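You operate a simulated robot arm through the tools that you are given. There is no shell and no other tool. Be economical: measure what you need, move in short steps, check, and stop when the job is done.

You are at the controls of a simulated robot arm. One attempt, no reset.

## Task
Fetch the yellow valve and set it on top of the silver drip pan on the top of the yellow table. Take the black probe from the top of the yellow table and leave it on top of the blue spring there. Take the filter cartridge from the top of the yellow table and leave it on top of the pink hub blind there. Put the green gasket that says "DN40" from the top of the steel bench on the bottom right shelf of the blue shelving and the green gasket labelled "DN15" on the top right shelf of the blue shelving. Put the white pad on the top of the steel bench away on the top of the low table. Put one of the studs from the shelf under the steel bench on the top of the steel bench. Take the ball valve from the shelf under the steel bench and leave it on the top of the wooden table. Put the banded adapter marked "M" from the top of the yellow table on the top of the blue bench and the banded adapter labelled "NPT" in the pink bucket. Push the bottom chest drawer shut. Any order will do. Set down upright: yellow valve, filter cartridge, ball valve.
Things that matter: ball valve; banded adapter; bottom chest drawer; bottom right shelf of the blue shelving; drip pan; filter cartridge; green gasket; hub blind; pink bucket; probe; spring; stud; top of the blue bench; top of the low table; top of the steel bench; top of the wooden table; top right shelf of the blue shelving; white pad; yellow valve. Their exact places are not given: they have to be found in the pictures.

Only the result counts: the job must be done as asked and must still hold three seconds after the hand-in. Knocking over, shifting, dropping, spilling or breaking anything else fails it.

## Robot
A 6-joint arm with a two-finger parallel gripper on a trunk, on a base that drives. Base frame: it is fixed to the floor where the robot stands at the start and does not move with it; the origin is under the middle of the robot, x ahead of it, y to its left, z up. Units: mm, rad, N and s.
Its first joint turns from -2.007 to 2.007 rad. Places, roughly: ball valve [1500, -250, 250]; banded adapter [750, -1250, 1000]; bottom chest drawer [-1200, 2300, 100]; bottom right shelf of the blue shelving [-1600, -2300, 300]; drip pan (20x24x5 cm) [600, 200, 900]; filter cartridge [750, -500, 1000]; green gasket [1250, -750, 750]; hub blind (12x12x8 cm) [500, -400, 900]; pink bucket (23x22x29 cm) [700, -800, 900]; probe [500, 0, 1000]; spring [750, -250, 750]; stud (2x2x11 cm) [1600, -600, 300]; top of the blue bench [600, -5700, 800]; top of the low table [13300, -8600, 600]; top of the steel bench [1400, -500, 800]; top of the wooden table [700, -3700, 800]; top right shelf of the blue shelving [-1600, -2300, 1400]; white pad (15x6x5 cm) [1400, -600, 900]; yellow valve (12x6x13 cm) [700, -100, 900]. Payload 4.2 kg.
Tool frame: the origin (TCP) lies between the finger pads and is the grasp point; the fingertips stand 23 mm ahead of it; z points along the fingers, y is the line along which they close. The gripper opens to 94 mm. The fingers are 38 mm wide and 10 mm thick; the gripper's body (54 by 96 mm) begins 39 mm behind the TCP.
Orientation is that of the tool frame in the base frame, as a unit quaternion [w, x, y, z]. With the fingers straight down and closing along the base's y, the tool's x points along the base's -x, its y along +y and its z along -z.

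## Interface
- The arm moves only by the tool apply_moves. Its argument "series" is a list of rows, each a list of 7 numbers: the turn, a rotation vector about the tool's x, y, z in units of 8 degrees (1.0 is 8 degrees), then the shift along the tool's x, y, z in units of 25 mm (1.0 is 25 mm), then the opening, from 0 (shut) to 1 (fully open). In form: [[ax, ay, az, tx, ty, tz, grip], ...]. A call has 1 to 20 rows; each row shifts and turns the commanded pose from where the row before left it, along the tool's axes as they then stand. A call with a number of a shift or a turn outside -1 to 1 is refused whole. A row lasts 0.2 s, in which the tool goes at most 50 mm and 0.15 rad; a call with a longer step from one row to the next is refused whole, and so is a gripper value outside its range. Where a pose cannot be reached the arm comes as near as it can. A force on the tool above 40 N (or 10 N above the force at the start of the call, whichever is more), or a blocked arm, ends the call early, and 0.2 s more pass. Each finger travels about 108 mm/s and halts on what it meets, pressing with about 34 N; the grip force reading is that of the motor and also rises with nothing between the fingers. The clock runs only during rows and for 0.2 s after the last one: add rows that do not move to give the fingers time. The reply holds the time, the measured pose of the TCP, the force on the tool along the base axes, the opening and the grip force, in the units named above and with some noise, with the torque about the TCP (base axes, N m) and any sound that the robot's microphone picked up, and new pictures: "show" is both (left out), scene, wrist or none.
- Cameras (640 x 400 px; columns grow to the right, rows downward): "scene" is now at [220.1, 143.2, 1554.2]; the picture's right is [-0.59, -0.81, -0.00], its down [-0.56, 0.41, -0.71] and it looks along [0.58, -0.42, -0.70] (base axes); focal length 245 px, centre (320, 200). "wrist" rides on the gripper at [86, 16, -74] in the tool frame; the picture's right is [-0.18, 0.98, 0.00], its down [-0.58, -0.11, -0.81] and it looks along [-0.79, -0.15, 0.59] (tool axes); focal length 243 px, centre (320, 200).
- raise_lower(by): slides the trunk up (or, below 0, down) by that many mm; the arm and the scene camera ride with it, the base frame stays. It gives what a move gives, with no picture.
- base_move(legs): drives the robot by 1 to 6 legs, each [ahead, turn to the left] in mm and rad, along the robot's own axes; the way and the turn of a leg run together, so that a leg with both is an arc; at most 1500 mm and 3.142 rad a leg. The arm and the cameras ride along, it lands a little off, and it stops where it bumps. It gives what a move gives, and a new picture of the scene camera.
- turn_head(pan, tilt): turns the head with the scene camera to pan (to the left, within 1.396 rad either way) and tilt (down, from -0.506 to 1.204), counted from straight ahead of the robot. It gives what a move gives, and a new picture of the scene camera.
- pixel_to_xyz(camera, pixels): for up to 12 pixels [column, row] of the newest picture of that camera ("zoom" is the newest enlarged one), the place [x, y, z] in the base frame of the surface seen there, good to about 2 mm. The clock stands still meanwhile.
- enlarge(camera, box): a new picture of the part [left, top, right, bottom] of that camera's present view, enlarged. The clock stands still meanwhile.
- finish_job(): hands the job in; it is judged then, once.

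Work in short steps. Measure before you move; look again where a grasp or a placing could have gone wrong, and mend it. You have 357 turns and 360 pictures in all, those below and enlarged ones among them. Open the gripper and draw the arm clear of the work before you hand the job in, unless the task says otherwise; then end with one line.

The tools are called after "Emit:" as a command line: name --pt "numbers of a row" for each row, then --argument value for the rest, lists and objects as JSON in quotes. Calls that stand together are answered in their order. apply_moves: Moves the arm, as the interface text tells. Its arguments: {"type":"object","properties":{"series":{"type":"array"},"show":{"type":"string","enum":["both","scene","wrist","none"]}},"required":["series"]} The other tools are called the same way: raise_lower (by) slides the trunk up or down; base_move (legs) drives the base; turn_head (pan, tilt) turns the head that bears the scene camera; pixel_to_xyz (camera, pixels) gives the place of the surface under pixels of a picture; enlarge (camera, box) takes an enlarged picture of a part of a camera's view; finish_job () hands the job in.

At the start:

```text
clock: 0.0
eef_pos: [447.5, -405.6, 1337.4]
ee_rot: [0.0, 0.0, 1.0, 0.001]
ft_force: [0.5, -0.4, 0.2]
ft_torque: [0.01, 0.01, 0.0]
width: 94.1
gripper_force: 0.2
trunk travel left (down, up): [-925.0, 65.0]
robot x, y, heading: [-1.9, 0.6, -0.004]
head pan, tilt: [-0.634, 0.777]
```

scene: 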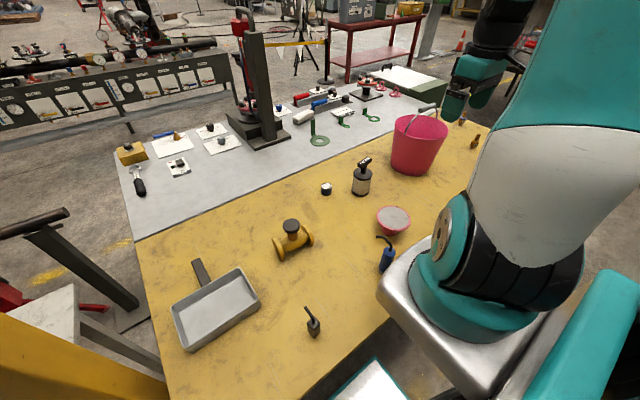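
wrist: 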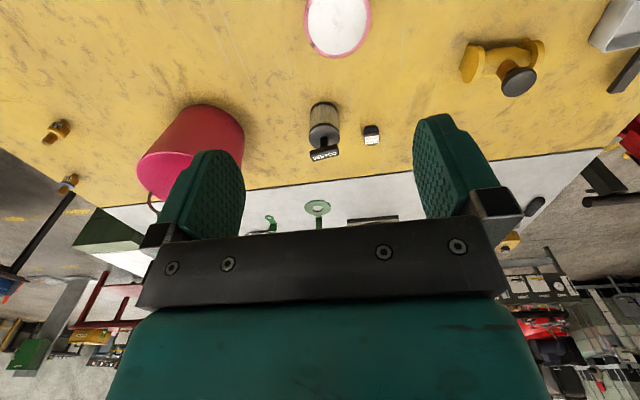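

The first pictures show the drip pan (215,310), valve (292,240), black probe (313,325), blue item (387,258), pink hub (393,220) and filter (362,180). I measure these points first.

Emit:
pixel_to_xyz --camera "scene" --pixels '[[215, 310], [292, 240], [313, 327], [387, 258], [393, 218], [362, 180], [326, 188], [420, 130], [473, 140], [319, 140], [372, 118], [280, 350]]'

Emit:
enlarge --camera "scene" --box '[260, 150, 420, 350]'

Emit:
enlarge --camera "scene" --box '[270, 60, 490, 190]'

```text
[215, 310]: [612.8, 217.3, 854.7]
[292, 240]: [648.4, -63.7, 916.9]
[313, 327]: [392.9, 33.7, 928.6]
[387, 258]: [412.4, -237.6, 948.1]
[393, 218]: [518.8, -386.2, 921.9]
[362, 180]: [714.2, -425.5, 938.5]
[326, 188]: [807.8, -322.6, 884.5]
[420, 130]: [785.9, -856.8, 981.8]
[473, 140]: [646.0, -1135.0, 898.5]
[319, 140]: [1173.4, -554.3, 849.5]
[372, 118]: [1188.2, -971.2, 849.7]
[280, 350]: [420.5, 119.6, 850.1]
```

```text
2.00 times, centred on (340, 250) of scene
```

zoom: 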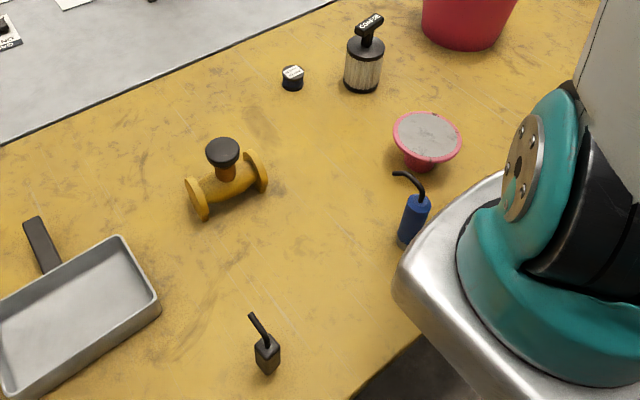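

```text
2.91 times, centred on (380, 125) of scene
```

zoom: 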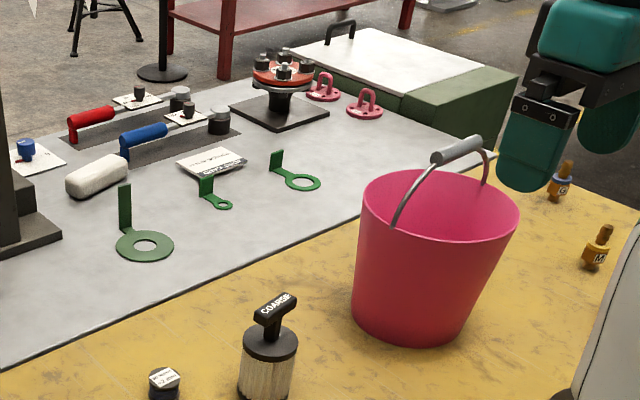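

The blue item at (387,258) looks like a second probe, so the small object at (326,188) might be the spring. I zoom in on it, and on the adapters.

Emit:
enlarge --camera "scene" --box '[306, 176, 346, 201]'

Emit:
enlarge --camera "scene" --box '[440, 105, 488, 155]'

Emit:
enlarge --camera "wrist" --box '[280, 80, 400, 250]'

```text
16.00 times, centred on (326, 188) of scene
```

zoom: 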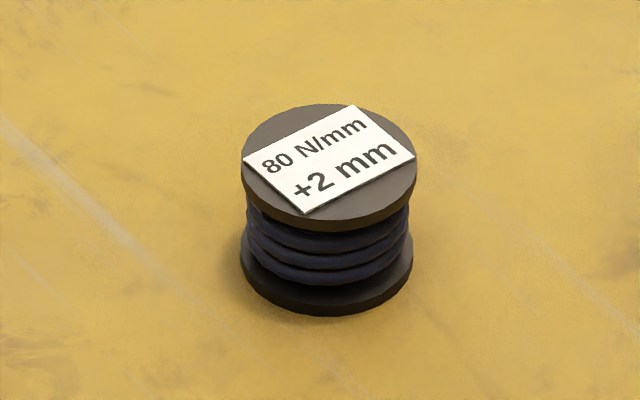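

```text
8.00 times, centred on (464, 130) of scene
```

zoom: 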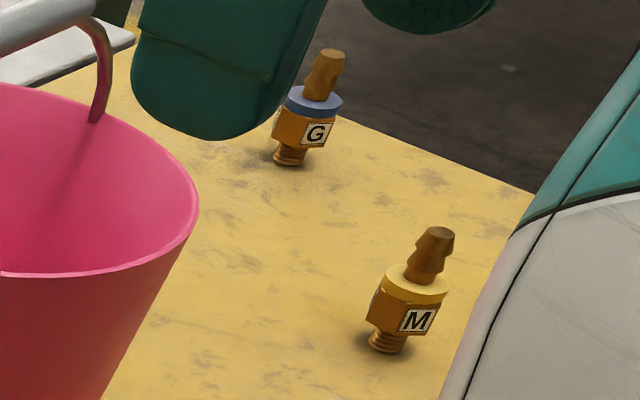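

```text
2.35 times, centred on (340, 165) of wrist
```

zoom: 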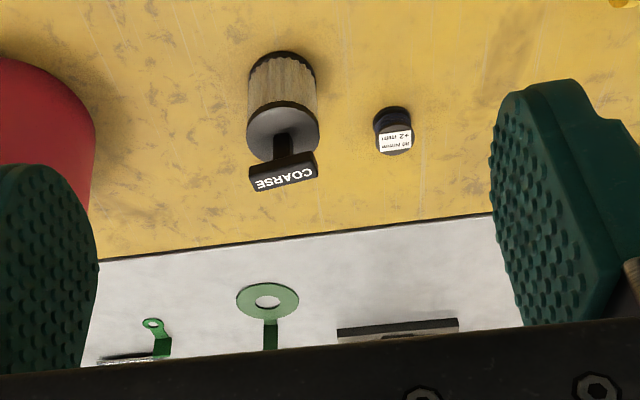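

The spring is the small dark-blue one with the label, and the adapters seen are "G" and "M". I pan the head right to find the "NPT" one and the rest.

Emit:
turn_head --pan -1.2 --tilt 0.5

Emit:
turn_head --pan 0.0 --tilt 0.7

```text
clock: 1.0
eef_pos: [446.9, -404.8, 1337.6]
ee_rot: [0.0, 0.0, 1.0, 0.0]
ft_force: [0.3, 0.1, -0.1]
ft_torque: [-0.01, 0.01, 0.01]
width: 93.9
gripper_force: 0.0
trunk travel left (down, up): [-925.0, 65.0]
robot x, y, heading: [2.8, -1.3, 0.003]
head pan, tilt: [-1.201, 0.499]
```

scene: 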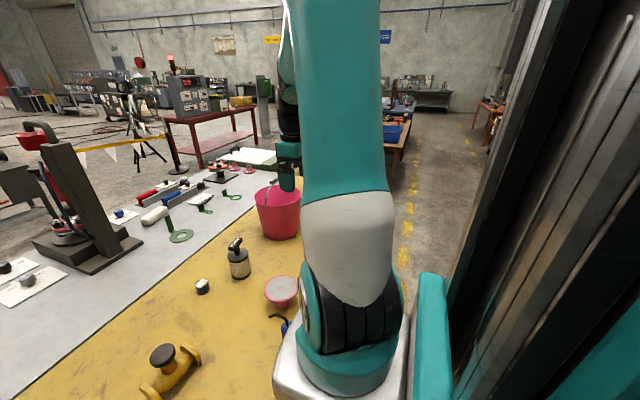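

```text
clock: 2.4
eef_pos: [447.4, -404.8, 1337.4]
ee_rot: [0.0, 0.0, 1.0, 0.001]
ft_force: [-0.4, 0.3, 1.0]
ft_torque: [-0.02, 0.0, -0.01]
width: 93.9
gripper_force: 0.0
trunk travel left (down, up): [-925.0, 65.0]
robot x, y, heading: [4.0, -1.9, 0.002]
head pan, tilt: [0.0, 0.7]
```

scene: 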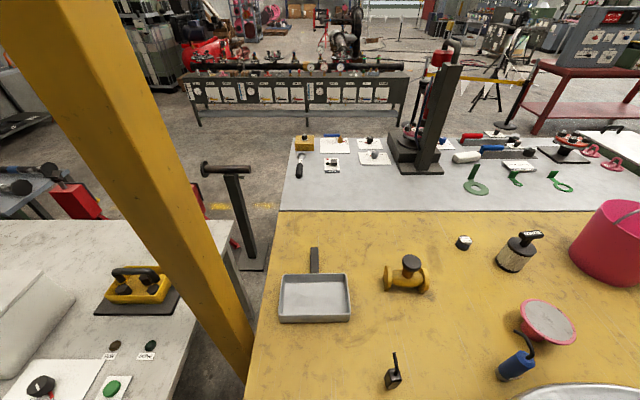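

I need to know where the arm's shoulder stands, since it looks mounted to the right. I pan back and measure the arm base and table edges.

Emit:
turn_head --pan -0.9 --tilt 1.0

Emit:
pixel_to_xyz --camera "scene" --pixels '[[430, 200], [400, 240], [350, 200], [320, 280], [200, 250], [500, 300], [600, 200], [300, 390], [250, 390], [440, 300]]'

```text
clock: 3.6
eef_pos: [447.9, -404.5, 1337.3]
ee_rot: [0.0, 0.0, 1.0, 0.0]
ft_force: [0.3, 0.2, 0.1]
ft_torque: [-0.02, -0.02, -0.01]
width: 94.0
gripper_force: 0.0
trunk travel left (down, up): [-925.0, 65.0]
robot x, y, heading: [-2.9, -2.6, 0.001]
head pan, tilt: [-0.901, 1.0]
```

scene: 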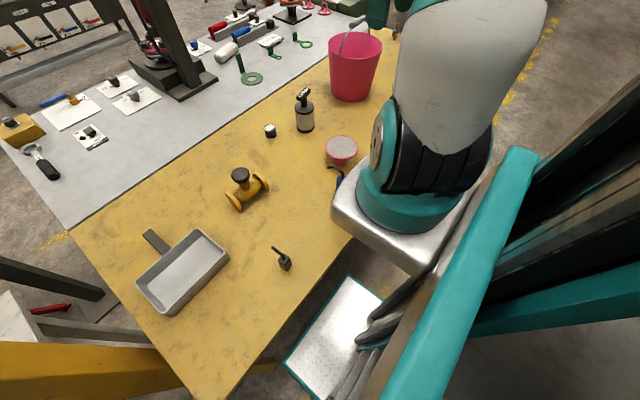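

```text
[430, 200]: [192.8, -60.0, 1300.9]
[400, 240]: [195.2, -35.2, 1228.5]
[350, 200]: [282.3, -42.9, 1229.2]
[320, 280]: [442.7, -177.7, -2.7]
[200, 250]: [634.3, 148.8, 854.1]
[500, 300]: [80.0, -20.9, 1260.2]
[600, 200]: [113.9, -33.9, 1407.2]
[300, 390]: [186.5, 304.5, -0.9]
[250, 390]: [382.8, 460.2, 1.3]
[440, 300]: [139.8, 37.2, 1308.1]
```

I measure the table's front edge, the robot's base plate and other reference points on the bench.

Emit:
pixel_to_xyz --camera "scene" --pixels '[[240, 368], [280, 322], [345, 245], [340, 330], [300, 365], [78, 232], [200, 150], [285, 265], [340, 150], [270, 131], [341, 178], [358, 300]]'

Emit:
enlarge --camera "scene" --box '[240, 120, 400, 300]'

```text
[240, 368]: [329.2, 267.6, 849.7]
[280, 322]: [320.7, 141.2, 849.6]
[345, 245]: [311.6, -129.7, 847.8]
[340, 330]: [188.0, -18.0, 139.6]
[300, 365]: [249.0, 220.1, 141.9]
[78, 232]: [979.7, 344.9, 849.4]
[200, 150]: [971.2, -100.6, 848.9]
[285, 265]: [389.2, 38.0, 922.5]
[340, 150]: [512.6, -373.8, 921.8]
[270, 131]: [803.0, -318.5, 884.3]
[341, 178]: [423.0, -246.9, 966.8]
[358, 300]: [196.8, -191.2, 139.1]
```

```text
2.22 times, centred on (320, 210) of scene
```

zoom: 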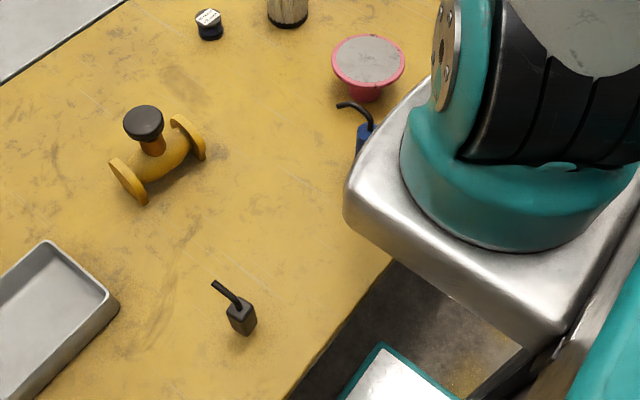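

The robot base is 140 mm high with its front at x≈250, and the table top (z=850) begins at x≈315. I move the tool, kept high, to above the yellow valve for a close look.

Emit:
apply_moves --pt "0 0 0 -0.58 0.974 0 1" --pt "0 0 0 -0.58 0.974 0 1" --pt "0 0 0 -0.58 0.974 0 1" --pt "0 0 0 -0.58 0.974 0 1" --pt "0 0 0 -0.58 0.974 0 1" --pt "0 0 0 -0.58 0.974 0 1" --pt "0 0 0 -0.58 0.974 0 1" --pt "0 0 0 -0.58 0.974 0 1" --pt "0 0 0 -0.58 0.974 0 1" --pt "0 0 0 -0.58 0.974 0 1" --pt "0 0 0 -0.58 0.974 0 1" --pt "0 0 0 -0.58 0.974 0 1" --pt "0 0 0 -0.58 0.974 0 1" --pt "0 0 0 -0.58 0.974 0 1"

```text
clock: 6.6
eef_pos: [651.4, -64.7, 1337.6]
ee_rot: [0.0, 0.0, 1.0, 0.001]
ft_force: [0.3, 0.1, 1.0]
ft_torque: [0.04, -0.01, 0.01]
width: 94.0
gripper_force: 0.1
trunk travel left (down, up): [-925.0, 65.0]
robot x, y, heading: [-1.4, -0.8, 0.003]
head pan, tilt: [-0.901, 1.0]
```

scene: 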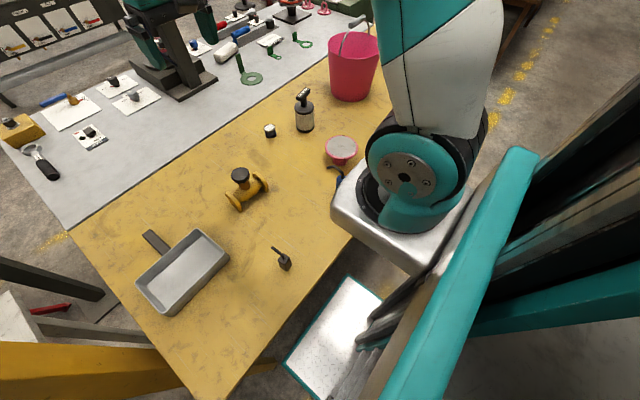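
wrist: 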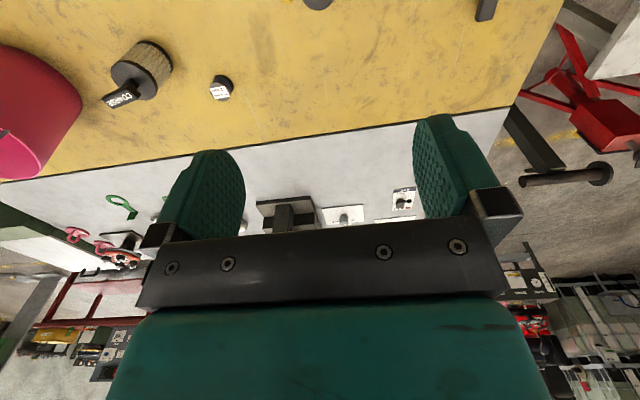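

The reach is fine here. I zoom on the valve at (245,190) and on the probe to get their geometry.

Emit:
enlarge --camera "scene" --box '[210, 155, 290, 220]'

Emit:
pixel_to_xyz --camera "zoom" --pixels '[[245, 140], [300, 135], [210, 140], [245, 165], [270, 150], [170, 320], [420, 225], [310, 250], [215, 330], [470, 245]]'

```text
6.15 times, centred on (250, 188) of scene
```

zoom: 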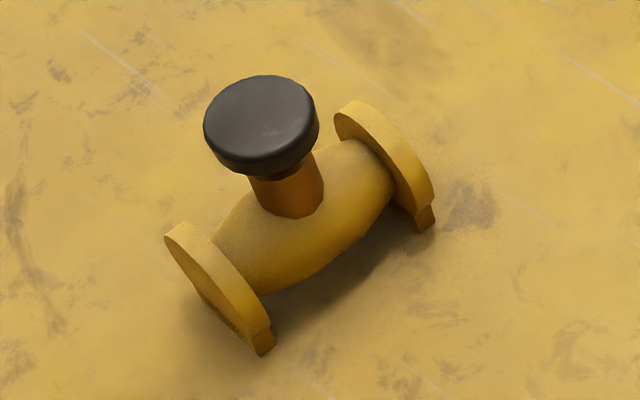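

```text
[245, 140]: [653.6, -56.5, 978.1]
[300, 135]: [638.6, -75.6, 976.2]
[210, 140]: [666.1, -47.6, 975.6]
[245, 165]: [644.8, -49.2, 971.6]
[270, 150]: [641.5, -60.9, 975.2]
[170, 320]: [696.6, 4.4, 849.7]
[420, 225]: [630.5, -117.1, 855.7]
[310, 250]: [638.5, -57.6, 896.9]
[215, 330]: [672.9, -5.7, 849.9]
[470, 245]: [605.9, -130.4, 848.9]
```

The knob's top face is centred at about (262,115) in the zoom. I measure its centre and rim.

Emit:
pixel_to_xyz --camera "zoom" --pixels '[[262, 116], [214, 122], [311, 112], [262, 84], [258, 148], [285, 200], [350, 112], [425, 180], [175, 235], [260, 320], [380, 150]]'

Emit:
enlarge --camera "scene" --box '[264, 240, 304, 280]'

Emit:
pixel_to_xyz --camera "zoom" --pixels '[[250, 130], [270, 165], [300, 205], [320, 200], [330, 215], [300, 215], [350, 215], [330, 260], [320, 240], [300, 240], [345, 240], [325, 300]]'

```text
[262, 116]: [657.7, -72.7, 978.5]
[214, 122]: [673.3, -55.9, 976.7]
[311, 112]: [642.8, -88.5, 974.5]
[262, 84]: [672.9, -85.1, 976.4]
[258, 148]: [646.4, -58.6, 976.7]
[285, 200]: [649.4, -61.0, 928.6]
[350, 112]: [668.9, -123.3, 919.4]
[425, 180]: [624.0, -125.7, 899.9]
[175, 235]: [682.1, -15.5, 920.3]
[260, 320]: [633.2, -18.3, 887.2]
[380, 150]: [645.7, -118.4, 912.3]
```

```text
10.00 times, centred on (284, 260) of scene
```

zoom: 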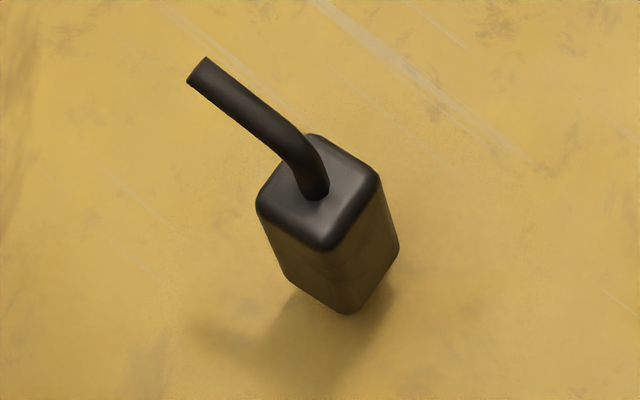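

```text
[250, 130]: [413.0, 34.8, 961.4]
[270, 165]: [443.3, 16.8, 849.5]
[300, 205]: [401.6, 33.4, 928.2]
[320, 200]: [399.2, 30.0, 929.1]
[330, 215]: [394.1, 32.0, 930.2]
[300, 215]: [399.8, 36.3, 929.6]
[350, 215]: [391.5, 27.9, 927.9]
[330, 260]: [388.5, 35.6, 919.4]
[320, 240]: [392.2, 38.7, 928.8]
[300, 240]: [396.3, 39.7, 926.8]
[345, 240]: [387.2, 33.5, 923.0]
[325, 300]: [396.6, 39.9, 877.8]
```

The knob is at (657,-72) with its top at z=978, and it is about 44 mm wide. I check the carriage plate's extent so that lowering the trunk stays clear of the table, and measure the pan's corners.

Emit:
pixel_to_xyz --camera "scene" --pixels '[[336, 200], [345, 228], [385, 250], [420, 272], [360, 165], [142, 283], [198, 235], [226, 262], [170, 310], [150, 285], [198, 243], [172, 302]]'

Emit:
raise_lower --by -200

Emit:
apply_moves --pt "0 0 0 -0.06 -0.07 1 1" --pt "0 0 0 -0.06 -0.07 1 1" --pt "0 0 0 -0.06 -0.07 1 1" --pt "0 0 0 -0.06 -0.07 1 1"

```text
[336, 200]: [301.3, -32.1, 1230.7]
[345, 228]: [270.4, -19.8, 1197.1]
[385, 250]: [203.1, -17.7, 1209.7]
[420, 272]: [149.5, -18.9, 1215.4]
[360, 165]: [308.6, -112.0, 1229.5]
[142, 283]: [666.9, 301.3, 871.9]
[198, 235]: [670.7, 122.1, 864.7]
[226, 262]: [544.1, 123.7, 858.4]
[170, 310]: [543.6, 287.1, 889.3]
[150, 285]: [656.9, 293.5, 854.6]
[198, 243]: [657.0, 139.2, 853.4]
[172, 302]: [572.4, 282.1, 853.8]
```

```text
clock: 8.8
eef_pos: [650.8, -65.2, 1136.2]
ee_rot: [0.0, 0.0, 1.0, 0.0]
ft_force: [-0.1, 0.0, -0.9]
ft_torque: [-0.06, 0.0, -0.01]
width: 94.1
gripper_force: 0.0
trunk travel left (down, up): [-725.0, 265.0]
robot x, y, heading: [3.3, -2.8, -0.0]
head pan, tilt: [-0.901, 1.0]
```

```text
clock: 9.8
eef_pos: [657.2, -70.9, 1037.3]
ee_rot: [-0.001, 0.0, 1.0, 0.0]
ft_force: [-0.2, 0.6, -0.5]
ft_torque: [-0.01, 0.0, 0.03]
width: 94.0
gripper_force: 0.1
trunk travel left (down, up): [-725.0, 265.0]
robot x, y, heading: [-0.5, -1.1, 0.003]
head pan, tilt: [-0.901, 1.0]
```

scene: 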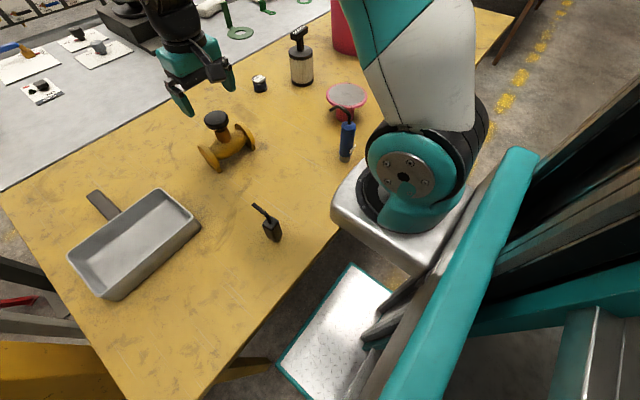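
wrist: 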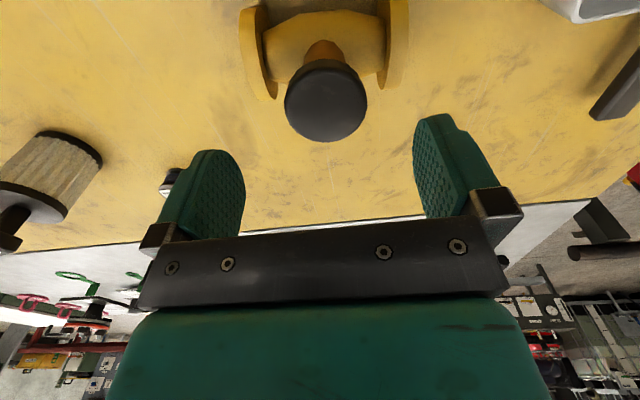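

The knob is centred between the fingers. I go down 72 mm and close.

Emit:
apply_moves --pt "0 0 0 0 0 0.97 1" --pt "0 0 0 0 0 0.97 1" --pt "0 0 0 0 0 0.97 1" --pt "0 0 0 0 0 0 1" --pt "0 0 0 0 0 0 0.3" --pt "0 0 0 0 0 0 0.3" --pt "0 0 0 0 0 0 0.3" --show "wrist"

```text
clock: 11.3
eef_pos: [656.1, -71.4, 965.0]
ee_rot: [0.0, 0.0, 1.0, 0.0]
ft_force: [0.3, 3.5, -0.2]
ft_torque: [-0.1, -0.15, 0.07]
width: 53.6
gripper_force: 33.9
trunk travel left (down, up): [-725.0, 265.0]
robot x, y, heading: [4.3, -2.4, 0.002]
head pan, tilt: [-0.901, 1.0]
```

wrist: 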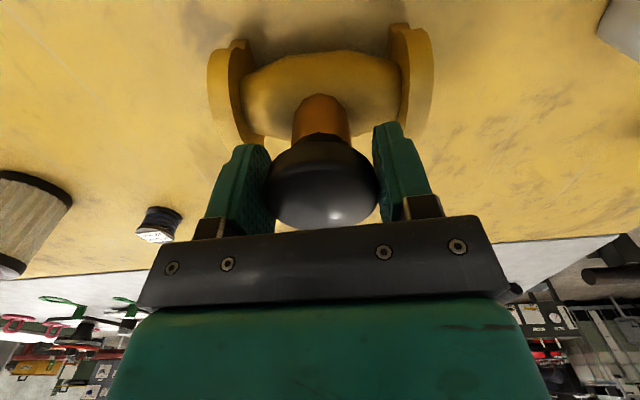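

The valve is held at 53 mm wide. I lift 100 mm and carry it to the pan's centre, about (606,210).

Emit:
apply_moves --pt "0 0 0 0 0 -1 0.3" --pt "0 0 0 0 0 -1 0.3" --pt "0 0 0 0 0 -1 0.3" --pt "0 0 0 0 0 -1 0.3" --pt "0 0 0 0.167 0.94 0 0.3" --pt "0 0 0 0.167 0.94 0 0.3" --pt "0 0 0 0.167 0.94 0 0.3" --pt "0 0 0 0.167 0.94 0 0.3" --pt "0 0 0 0.167 0.94 0 0.3" --pt "0 0 0 0.167 0.94 0 0.3" --pt "0 0 0 0.167 0.94 0 0.3" --pt "0 0 0 0.167 0.94 0 0.3" --pt "0 0 0 0.167 0.94 0 0.3" --pt "0 0 0 0.167 0.94 0 0.3" --pt "0 0 0 0.167 0.94 0 0.3" --pt "0 0 0 0.167 0.94 0 0.3"

```text
clock: 14.8
eef_pos: [607.3, 210.8, 1064.8]
ee_rot: [0.0, 0.0, 1.0, 0.001]
ft_force: [-0.1, -0.6, 0.2]
ft_torque: [0.04, -0.02, 0.0]
width: 28.4
gripper_force: 0.0
trunk travel left (down, up): [-725.0, 265.0]
robot x, y, heading: [0.5, -1.1, 0.001]
head pan, tilt: [-0.901, 1.0]
```

scene: 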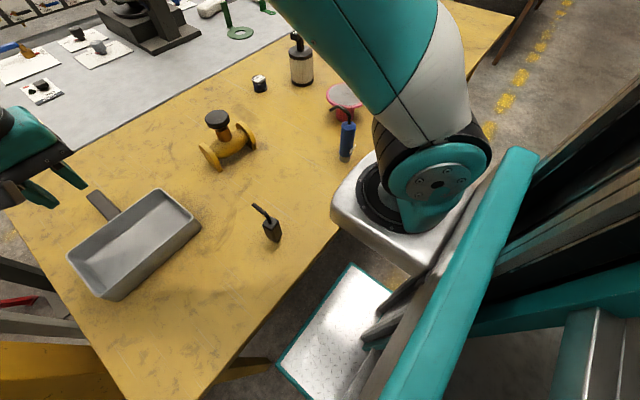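
wrist: 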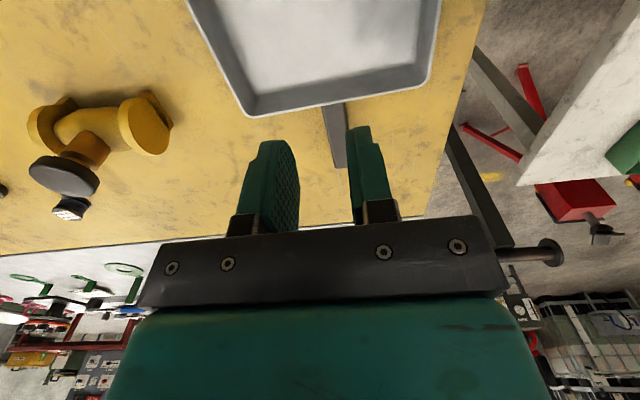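

The valve slipped out: the fingers are at 28 mm and the valve still stands at (228,140). I check its state and why before trying again.

Emit:
enlarge --camera "scene" --box '[188, 100, 268, 180]'

Emit:
pixel_to_xyz --camera "zoom" --pixels '[[235, 95], [185, 100], [285, 95], [235, 60], [235, 135], [260, 190], [190, 240], [420, 190], [170, 270], [400, 150]]'

```text
5.00 times, centred on (228, 140) of scene
```

zoom: 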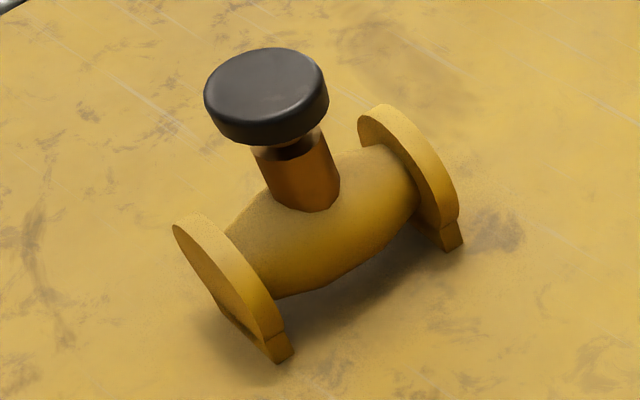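

```text
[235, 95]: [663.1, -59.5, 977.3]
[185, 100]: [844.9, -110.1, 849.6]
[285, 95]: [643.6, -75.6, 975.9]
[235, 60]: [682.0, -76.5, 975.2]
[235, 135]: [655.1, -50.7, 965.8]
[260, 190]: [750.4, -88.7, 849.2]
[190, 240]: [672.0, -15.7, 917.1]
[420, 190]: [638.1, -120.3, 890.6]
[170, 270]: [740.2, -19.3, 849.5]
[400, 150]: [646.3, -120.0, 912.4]
```

The valve is undisturbed and still upright. I go back, regrip fully closed and lift slowly to read the load.

Emit:
apply_moves --pt "0 0 0 -0.167 -0.943 0 1" --pt "0 0 0 -0.167 -0.943 0 1" --pt "0 0 0 -0.167 -0.943 0 1" --pt "0 0 0 -0.167 -0.943 0 1" --pt "0 0 0 -0.167 -0.943 0 1" --pt "0 0 0 -0.167 -0.943 0 1" --pt "0 0 0 -0.167 -0.943 0 1" --pt "0 0 0 -0.167 -0.943 0 1" --pt "0 0 0 -0.167 -0.943 0 1" --pt "0 0 0 -0.167 -0.943 0 1" --pt "0 0 0 -0.167 -0.943 0 1" --pt "0 0 0 -0.167 -0.943 0 1" --pt "0 0 0 0 0 1 1" --pt "0 0 0 0 0 1 1" --pt "0 0 0 0 0 1 1" --pt "0 0 0 0 0 1 1" --pt "0 0 0 0 0 0 1" --show "wrist"

Emit:
apply_moves --pt "0 0 0 0 0 0 0" --pt "0 0 0 0 0 0 0" --pt "0 0 0 0 0 0 0" --pt "0 0 0 0 0 0 0" --pt "0 0 0 0 0 0 0" --pt "0 0 0 0 0 -0.1 0" --pt "0 0 0 0 0 -0.1 0" --pt "0 0 0 0 0 -0.1 0" --pt "0 0 0 0 0 -0.1 0" --pt "0 0 0 0 0 -0.1 0" --show "wrist"

```text
clock: 18.4
eef_pos: [656.5, -71.7, 965.2]
ee_rot: [0.0, 0.0, 1.0, 0.0]
ft_force: [-0.3, 0.6, -0.5]
ft_torque: [0.0, -0.03, 0.02]
width: 93.7
gripper_force: 0.1
trunk travel left (down, up): [-725.0, 265.0]
robot x, y, heading: [-1.6, 1.2, -0.003]
head pan, tilt: [-0.901, 1.0]
```

wrist: 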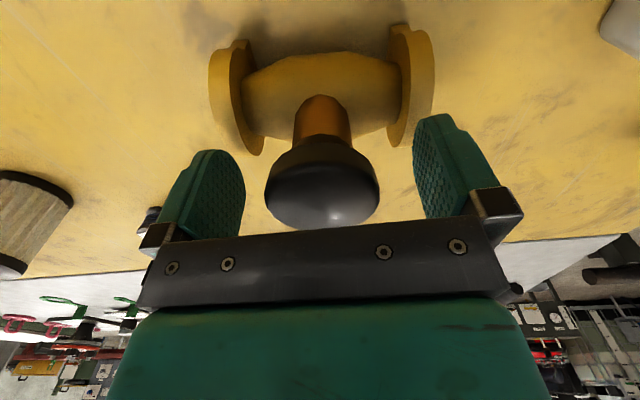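

```text
clock: 20.6
eef_pos: [656.5, -72.7, 976.6]
ee_rot: [0.0, 0.0, 1.0, -0.001]
ft_force: [-0.2, 0.4, -10.1]
ft_torque: [-0.01, 0.0, 0.01]
width: 53.3
gripper_force: 34.4
trunk travel left (down, up): [-725.0, 265.0]
robot x, y, heading: [-0.8, -3.1, -0.001]
head pan, tilt: [-0.901, 1.0]
```

wrist: 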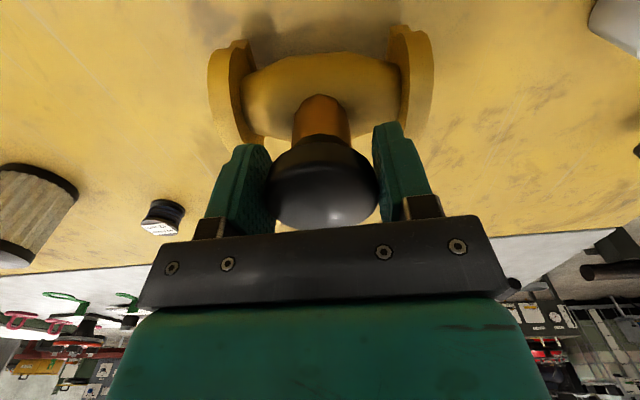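

Now the valve is held with 10 N of weight, lifted 11 mm; fast lifting was the trouble. I lift more slowly.

Emit:
apply_moves --pt "0 0 0 0 0 -0.15 0" --pt "0 0 0 0 0 -0.2 0" --pt "0 0 0 0 0 -0.25 0" --pt "0 0 0 0 0 -0.3 0" --pt "0 0 0 0 0 -0.3 0" --pt "0 0 0 0 0 -0.3 0" --pt "0 0 0 0 0 -0.3 0" --pt "0 0 0 0 0 -0.3 0" --pt "0 0 0 0 0 -0.3 0" --pt "0 0 0 0 0 -0.3 0" --pt "0 0 0 0 0 -0.3 0" --pt "0 0 0 0 0 -0.2 0" --pt "0 0 0 0 0 -0.1 0" --show "wrist"

```text
clock: 23.4
eef_pos: [657.4, -73.0, 1058.1]
ee_rot: [0.0, 0.0, 1.0, -0.001]
ft_force: [0.6, 0.7, -11.3]
ft_torque: [0.03, 0.02, 0.03]
width: 53.4
gripper_force: 34.3
trunk travel left (down, up): [-725.0, 265.0]
robot x, y, heading: [-0.8, -0.7, -0.004]
head pan, tilt: [-0.901, 1.0]
```

wrist: 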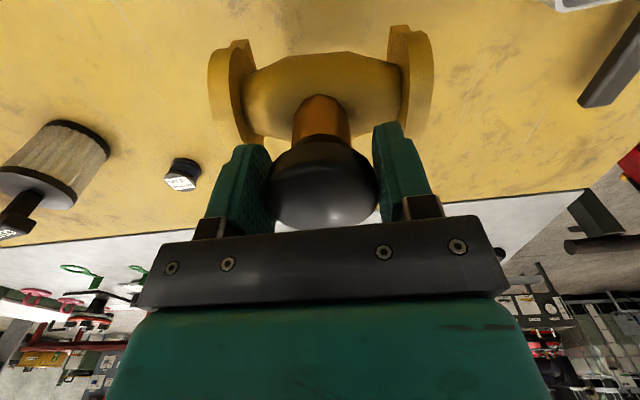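

It holds. I carry it across to the pan at moderate speed.

Emit:
apply_moves --pt "0 0 0 0.05 0.3 0 0" --pt "0 0 0 0.11 0.6 0 0" --pt "0 0 0 0.11 0.6 0 0" --pt "0 0 0 0.11 0.6 0 0" --pt "0 0 0 0.11 0.6 0 0" --pt "0 0 0 0.11 0.6 0 0" --pt "0 0 0 0.11 0.6 0 0" --pt "0 0 0 0.11 0.6 0 0" --pt "0 0 0 0.11 0.6 0 0" --pt "0 0 0 0.11 0.6 0 0" --pt "0 0 0 0.11 0.6 0 0" --pt "0 0 0 0.11 0.6 0 0" --pt "0 0 0 0.11 0.6 0 0" --pt "0 0 0 0.11 0.6 0 0" --pt "0 0 0 0.11 0.6 0 0" --pt "0 0 0 0.11 0.6 0 0" --pt "0 0 0 0.11 0.6 0 0" --pt "0 0 0 0.11 0.6 0 0" --pt "0 0 0 0.11 0.6 0 0" --pt "0 0 0 0.05 0.3 0 0"

```text
clock: 27.6
eef_pos: [603.9, 212.8, 1058.8]
ee_rot: [0.0, 0.001, 1.0, 0.0]
ft_force: [0.0, -0.2, -10.8]
ft_torque: [0.04, 0.03, -0.01]
width: 53.6
gripper_force: 33.9
trunk travel left (down, up): [-725.0, 265.0]
robot x, y, heading: [-0.7, -1.2, -0.001]
head pan, tilt: [-0.901, 1.0]
```

scene: 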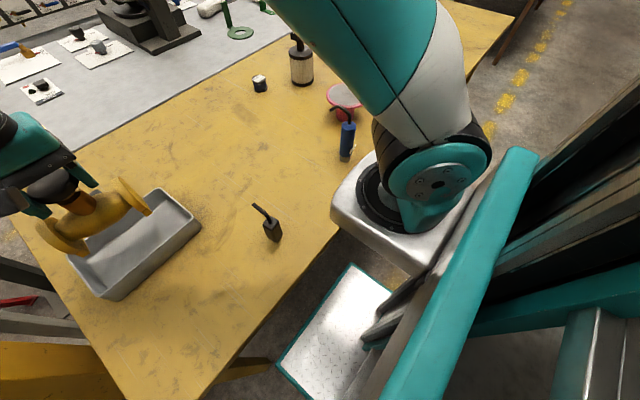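
wrist: 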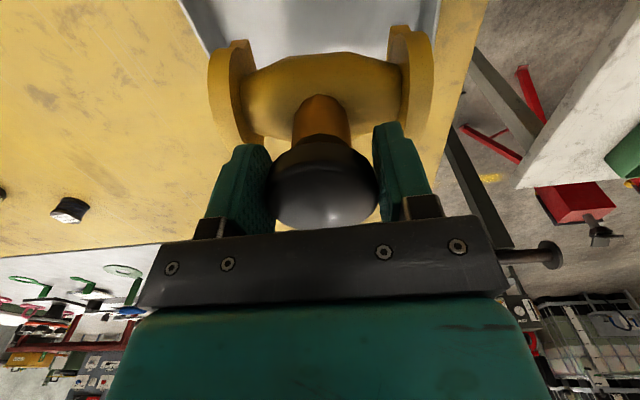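

The valve is centred over the pan, whose floor is at z≈854. I lower it gently about 89 mm.

Emit:
apply_moves --pt "0 0 0 -0.1 0 0.2 0" --pt "0 0 0 0 0 0.3 0" --pt "0 0 0 0 0 0.3 0" --pt "0 0 0 0 0 0.3 0" --pt "0 0 0 0 0 0.3 0" --pt "0 0 0 0 0 0.3 0" --pt "0 0 0 0 0 0.3 0" --pt "0 0 0 0 0 0.3 0" --pt "0 0 0 0 0 0.3 0" --pt "0 0 0 0 0 0.3 0" --pt "0 0 0 0 0 0.3 0" --pt "0 0 0 0 0 0.2 0" --pt "0 0 0 0 0 0.1 0"

```text
clock: 29.8
eef_pos: [606.0, 212.9, 988.5]
ee_rot: [0.002, -0.001, 1.0, 0.002]
ft_force: [-6.2, -2.8, 14.2]
ft_torque: [-0.55, 0.46, -0.02]
width: 53.2
gripper_force: 34.2
trunk travel left (down, up): [-725.0, 265.0]
robot x, y, heading: [0.2, -2.9, 0.0]
head pan, tilt: [-0.901, 1.0]
stopped in row 11: the force on the tool passed its limit (the readings are from after the stop); the commanded pose is now the measured one
```

scene: 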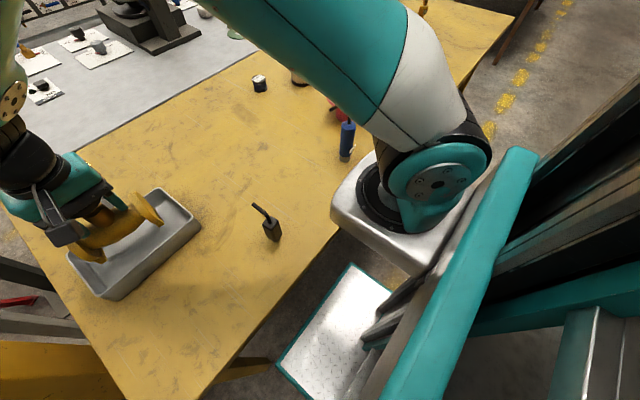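
wrist: 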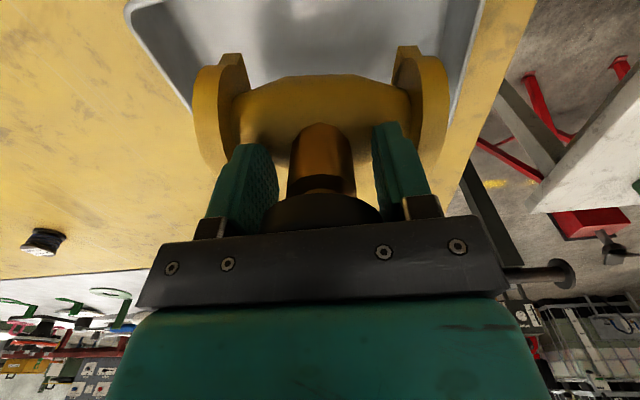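

It touched at z=988, about 19 mm above the floor, with Fx=-6, so probably the far pan wall. I raise it a bit and zoom in to see.

Emit:
apply_moves --pt "0 0 0 0 0 -0.1 0" --pt "0 0 0 0 0 -0.3 0" --pt "0 0 0 0 0 -0.3 0" --pt "0 0 0 0 0 -0.1 0" --show "wrist"

Emit:
enlarge --camera "scene" --box '[20, 140, 220, 310]'

Emit:
pixel_to_xyz --camera "zoom" --pixels '[[430, 125], [552, 190], [240, 390], [125, 310], [450, 140], [440, 155], [180, 330], [250, 365], [520, 200], [300, 340]]'

```text
clock: 30.8
eef_pos: [607.4, 212.9, 1008.3]
ee_rot: [0.001, -0.001, 1.0, 0.001]
ft_force: [0.7, 0.3, -10.5]
ft_torque: [0.01, 0.05, 0.0]
width: 52.9
gripper_force: 34.1
trunk travel left (down, up): [-725.0, 265.0]
robot x, y, heading: [-6.1, 1.9, 0.002]
head pan, tilt: [-0.901, 1.0]
```

wrist: 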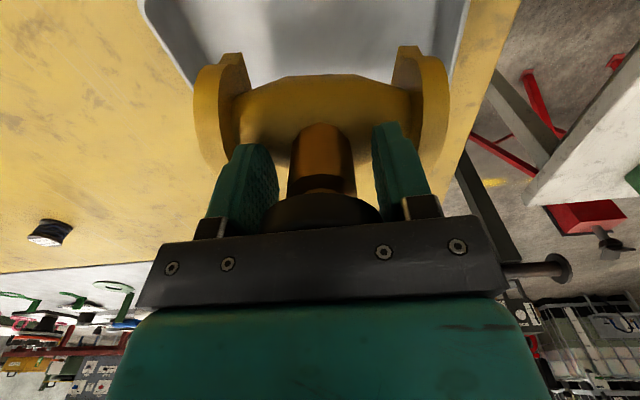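

```text
2.35 times, centred on (120, 225) of scene
```

zoom: 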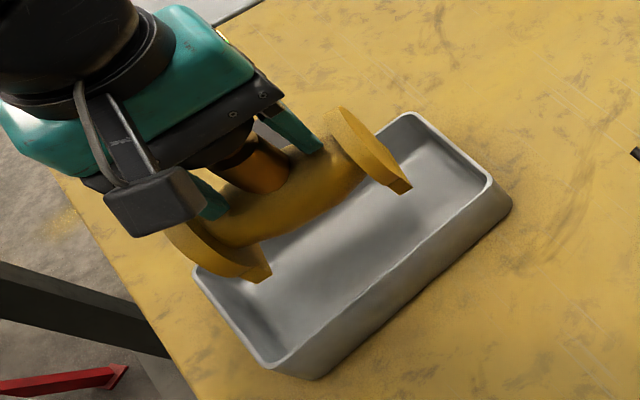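

```text
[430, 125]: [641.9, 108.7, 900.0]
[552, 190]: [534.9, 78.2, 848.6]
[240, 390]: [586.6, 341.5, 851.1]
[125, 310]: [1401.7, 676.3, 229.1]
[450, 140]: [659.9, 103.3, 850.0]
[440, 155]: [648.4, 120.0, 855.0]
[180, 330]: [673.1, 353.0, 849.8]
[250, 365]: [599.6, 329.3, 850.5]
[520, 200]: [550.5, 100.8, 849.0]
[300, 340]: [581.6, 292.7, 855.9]
```

The far flange edge sits over the pan's far rim. I measure the rim corners (408,115), (488,185), (275,362) and (198,272) of the zoom, and the flanges.

Emit:
pixel_to_xyz --camera "zoom" --pixels '[[410, 116], [489, 182], [470, 165], [270, 365], [200, 280], [225, 318], [375, 285], [405, 190], [345, 110], [260, 270], [182, 232], [165, 232]]'

```text
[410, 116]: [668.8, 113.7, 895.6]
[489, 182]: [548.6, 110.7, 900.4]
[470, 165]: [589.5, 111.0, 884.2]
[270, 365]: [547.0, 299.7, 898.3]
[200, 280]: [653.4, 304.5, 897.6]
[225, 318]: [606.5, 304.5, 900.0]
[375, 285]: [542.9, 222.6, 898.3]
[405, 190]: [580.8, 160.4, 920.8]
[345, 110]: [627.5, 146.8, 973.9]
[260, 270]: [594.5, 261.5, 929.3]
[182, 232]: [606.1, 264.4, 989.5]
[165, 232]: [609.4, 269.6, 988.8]
```

The valve sits yawed about 0.12 rad in the grip, with its left flange toward +x, so that flange caught the far rim. I turn the tool to square it up, shift 8 mm toward -x, and look again.

Emit:
apply_moves --pt "0 0 0 0 0 -0.2 0" --pt "0 0 -0.4 0.15 -0.05 -0.2 0" --pt "0 0 -0.4 0.15 -0.05 0 0" --pt "0 0 0 0 0 0 0" --show "none"

Emit:
enlarge --camera "scene" --box '[20, 140, 220, 310]'

Emit:
pixel_to_xyz --camera "zoom" --pixels '[[395, 195], [408, 185], [370, 150], [335, 110], [260, 275], [270, 265], [245, 255], [185, 235], [170, 225]]'

```text
clock: 31.8
eef_pos: [599.9, 209.5, 1017.8]
ee_rot: [0.002, -0.057, 0.998, 0.002]
ft_force: [-0.6, -0.2, -10.6]
ft_torque: [-0.03, 0.03, 0.01]
width: 52.6
gripper_force: 33.9
trunk travel left (down, up): [-725.0, 265.0]
robot x, y, heading: [-2.2, -4.5, 0.005]
head pan, tilt: [-0.901, 1.0]
```

```text
2.35 times, centred on (120, 225) of scene
```

zoom: 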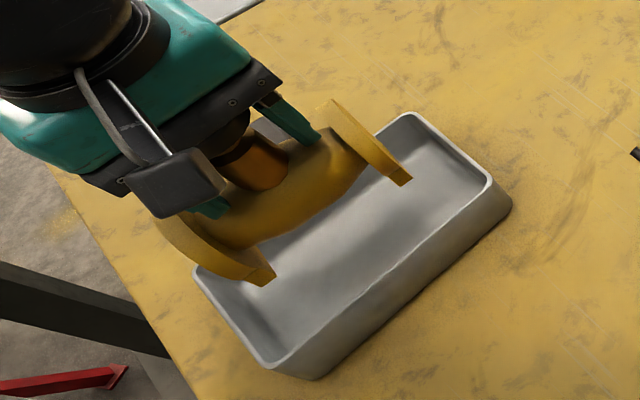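

```text
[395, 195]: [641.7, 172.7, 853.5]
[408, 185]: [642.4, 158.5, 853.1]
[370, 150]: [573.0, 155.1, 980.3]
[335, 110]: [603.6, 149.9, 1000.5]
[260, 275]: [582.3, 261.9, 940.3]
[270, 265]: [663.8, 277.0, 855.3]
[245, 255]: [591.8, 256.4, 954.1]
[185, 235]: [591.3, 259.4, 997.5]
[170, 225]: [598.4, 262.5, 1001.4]
```

The valve is now square to the pan, centred at about (600,206), with its bottom at z≈930. I lower it slowly until contact.

Emit:
apply_moves --pt "0 0 0 -0.15 0.1 0.2 0" --pt "0 0 0 0 0 0.3 0" --pt "0 0 0 0 0 0.3 0" --pt "0 0 0 0 0 0.3 0" --pt "0 0 0 0 0 0.3 0" --pt "0 0 0 0 0 0.3 0" --pt "0 0 0 0 0 0.3 0" --pt "0 0 0 0 0 0.3 0" --pt "0 0 0 0 0 0.2 0" --pt "0 0 0 0 0 0.1 0" --show "wrist"

Emit:
enlarge --camera "scene" --box '[20, 140, 220, 310]'

```text
clock: 33.1
eef_pos: [603.8, 213.7, 988.2]
ee_rot: [0.006, -0.058, 0.998, 0.004]
ft_force: [-3.3, -3.8, 21.6]
ft_torque: [-1.09, 1.04, 0.0]
width: 52.9
gripper_force: 33.9
trunk travel left (down, up): [-725.0, 265.0]
robot x, y, heading: [1.1, 5.2, -0.001]
head pan, tilt: [-0.901, 1.0]
stopped in row 6: the force on the tool passed its limit (the readings are from after the stop); the commanded pose is now the measured one
```

wrist: 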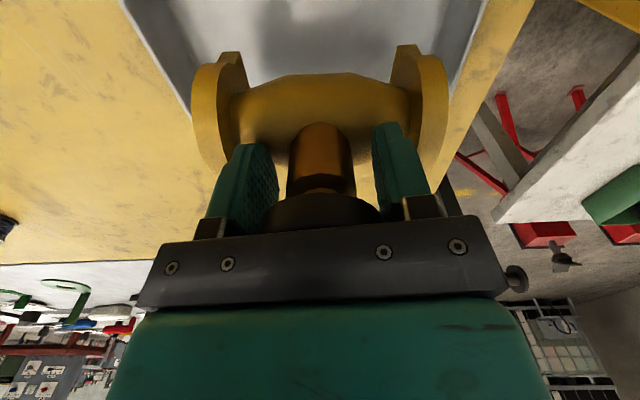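

```text
2.35 times, centred on (120, 225) of scene
```

zoom: 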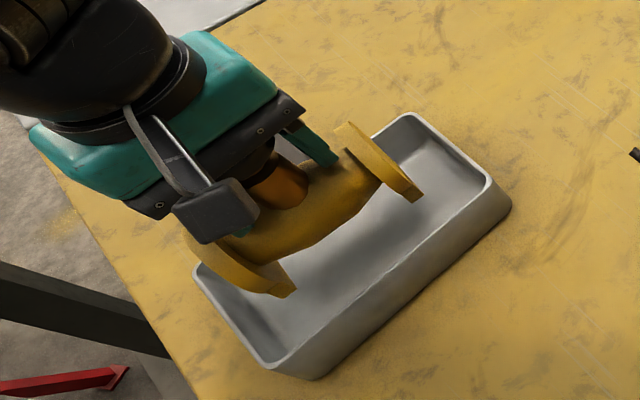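

It stopped again at the same height. I measure the feet and flange tops now to see what touches.

Emit:
pixel_to_xyz --camera "zoom" --pixels '[[415, 195], [418, 185], [400, 180], [350, 125], [375, 150], [290, 290], [280, 285], [265, 280], [200, 248], [188, 250], [330, 220], [300, 238]]'

Emit:
enlarge --camera "wrist" --box '[120, 0, 520, 250]'

```text
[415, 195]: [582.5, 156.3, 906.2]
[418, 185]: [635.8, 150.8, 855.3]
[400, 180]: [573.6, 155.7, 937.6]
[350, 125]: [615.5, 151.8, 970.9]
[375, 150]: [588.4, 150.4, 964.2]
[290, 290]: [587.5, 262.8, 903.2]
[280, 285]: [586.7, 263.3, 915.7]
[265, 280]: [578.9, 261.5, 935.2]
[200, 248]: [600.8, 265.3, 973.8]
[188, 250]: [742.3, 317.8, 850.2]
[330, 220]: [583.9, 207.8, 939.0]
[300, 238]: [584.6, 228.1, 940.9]
```

```text
1.60 times, centred on (320, 125) of wrist
```

zoom: 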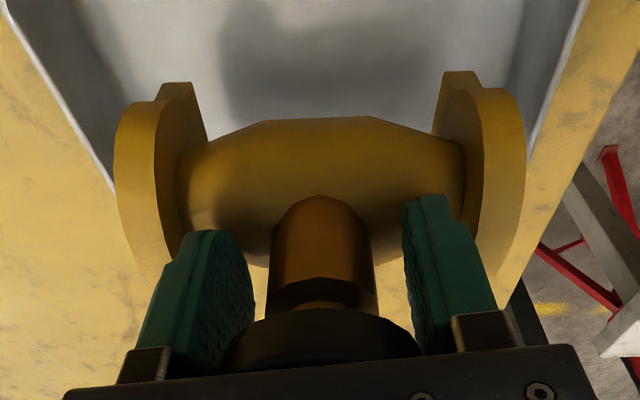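

Both feet are level at z≈900 with no rim beneath them, and contact came at this height twice. The pan therefore seems to act as solid up to its rim, and the valve rests there. I open slowly and check.

Emit:
apply_moves --pt "0 0 0 0 0 -0.04 0" --pt "0 0 0 0 0 0 0.57" --pt "0 0 0 0 0 0 0.65" --pt "0 0 0 0 0 0 0.75" --pt "0 0 0 0 0 0 0.9" --pt "0 0 0 0 0 0 1" --pt "0 0 0 0 0 0 1" --show "wrist"

Emit:
enlarge --camera "scene" --box '[20, 140, 220, 310]'

```text
clock: 34.7
eef_pos: [604.9, 213.3, 988.1]
ee_rot: [0.007, -0.057, 0.998, 0.005]
ft_force: [0.9, 1.3, 26.9]
ft_torque: [-0.18, 0.31, -0.49]
width: 71.2
gripper_force: 0.2
trunk travel left (down, up): [-725.0, 265.0]
robot x, y, heading: [-1.0, -1.0, -0.002]
head pan, tilt: [-0.901, 1.0]
```

wrist: 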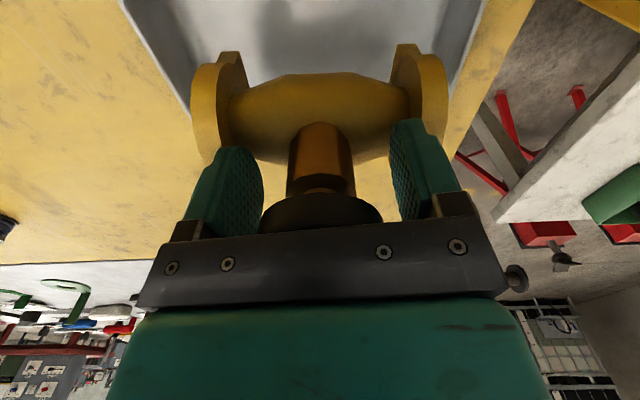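

```text
2.35 times, centred on (120, 225) of scene
```

zoom: 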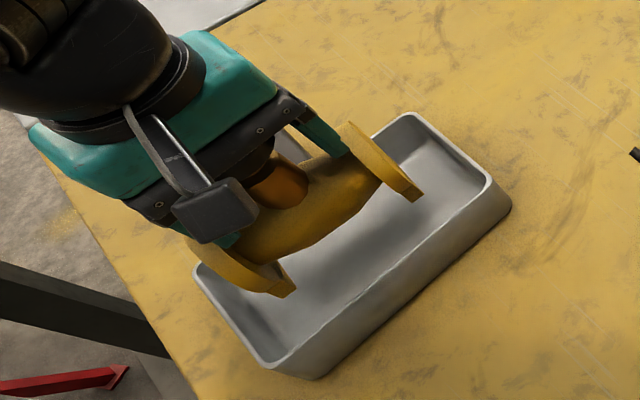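

The valve stays put, but the palm touches the knob and the fingers touch the flanges from inside at 71 mm. I set the opening to about 66 mm and lift straight up.

Emit:
apply_moves --pt "0 0 0 0 0 0 0.7" --pt "0 0 0 0 0 -0.2 0.7" --pt "0 0 0 0 0 -0.4 0.7" --pt "0 0 0 0 0 -0.6 0.7" --pt "0 0 0 0 0 -1 0.8" --pt "0 0 0 0 0 -1 1" --pt "0 0 0 0 0 -1 1" --pt "0 0 0 0 0 -1 1"

Emit:
enlarge --camera "scene" --box '[20, 140, 220, 310]'

```text
clock: 36.5
eef_pos: [603.1, 214.4, 1118.7]
ee_rot: [0.005, -0.056, 0.998, 0.004]
ft_force: [-0.4, 0.8, 0.5]
ft_torque: [0.0, -0.03, -0.04]
width: 94.2
gripper_force: 0.0
trunk travel left (down, up): [-725.0, 265.0]
robot x, y, heading: [-1.5, -0.8, 0.002]
head pan, tilt: [-0.901, 1.0]
```

scene: 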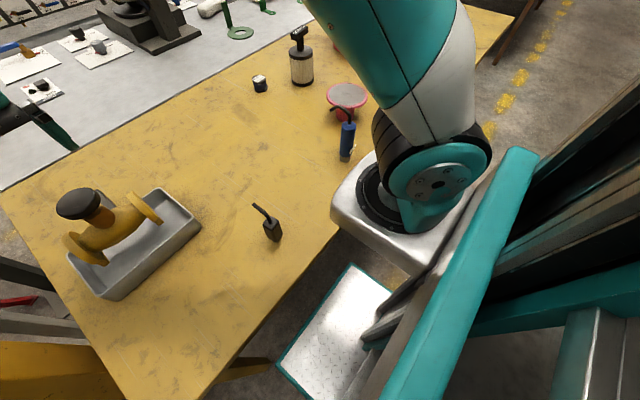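
wrist: 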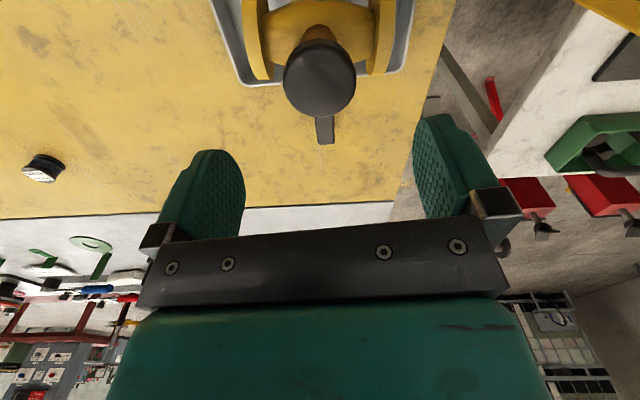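

```text
2.35 times, centred on (120, 225) of scene
```

zoom: 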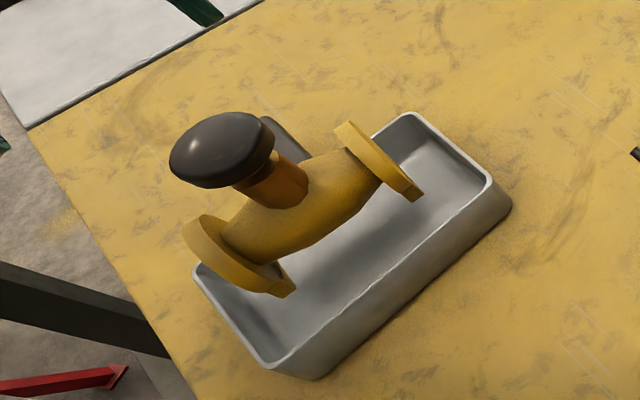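

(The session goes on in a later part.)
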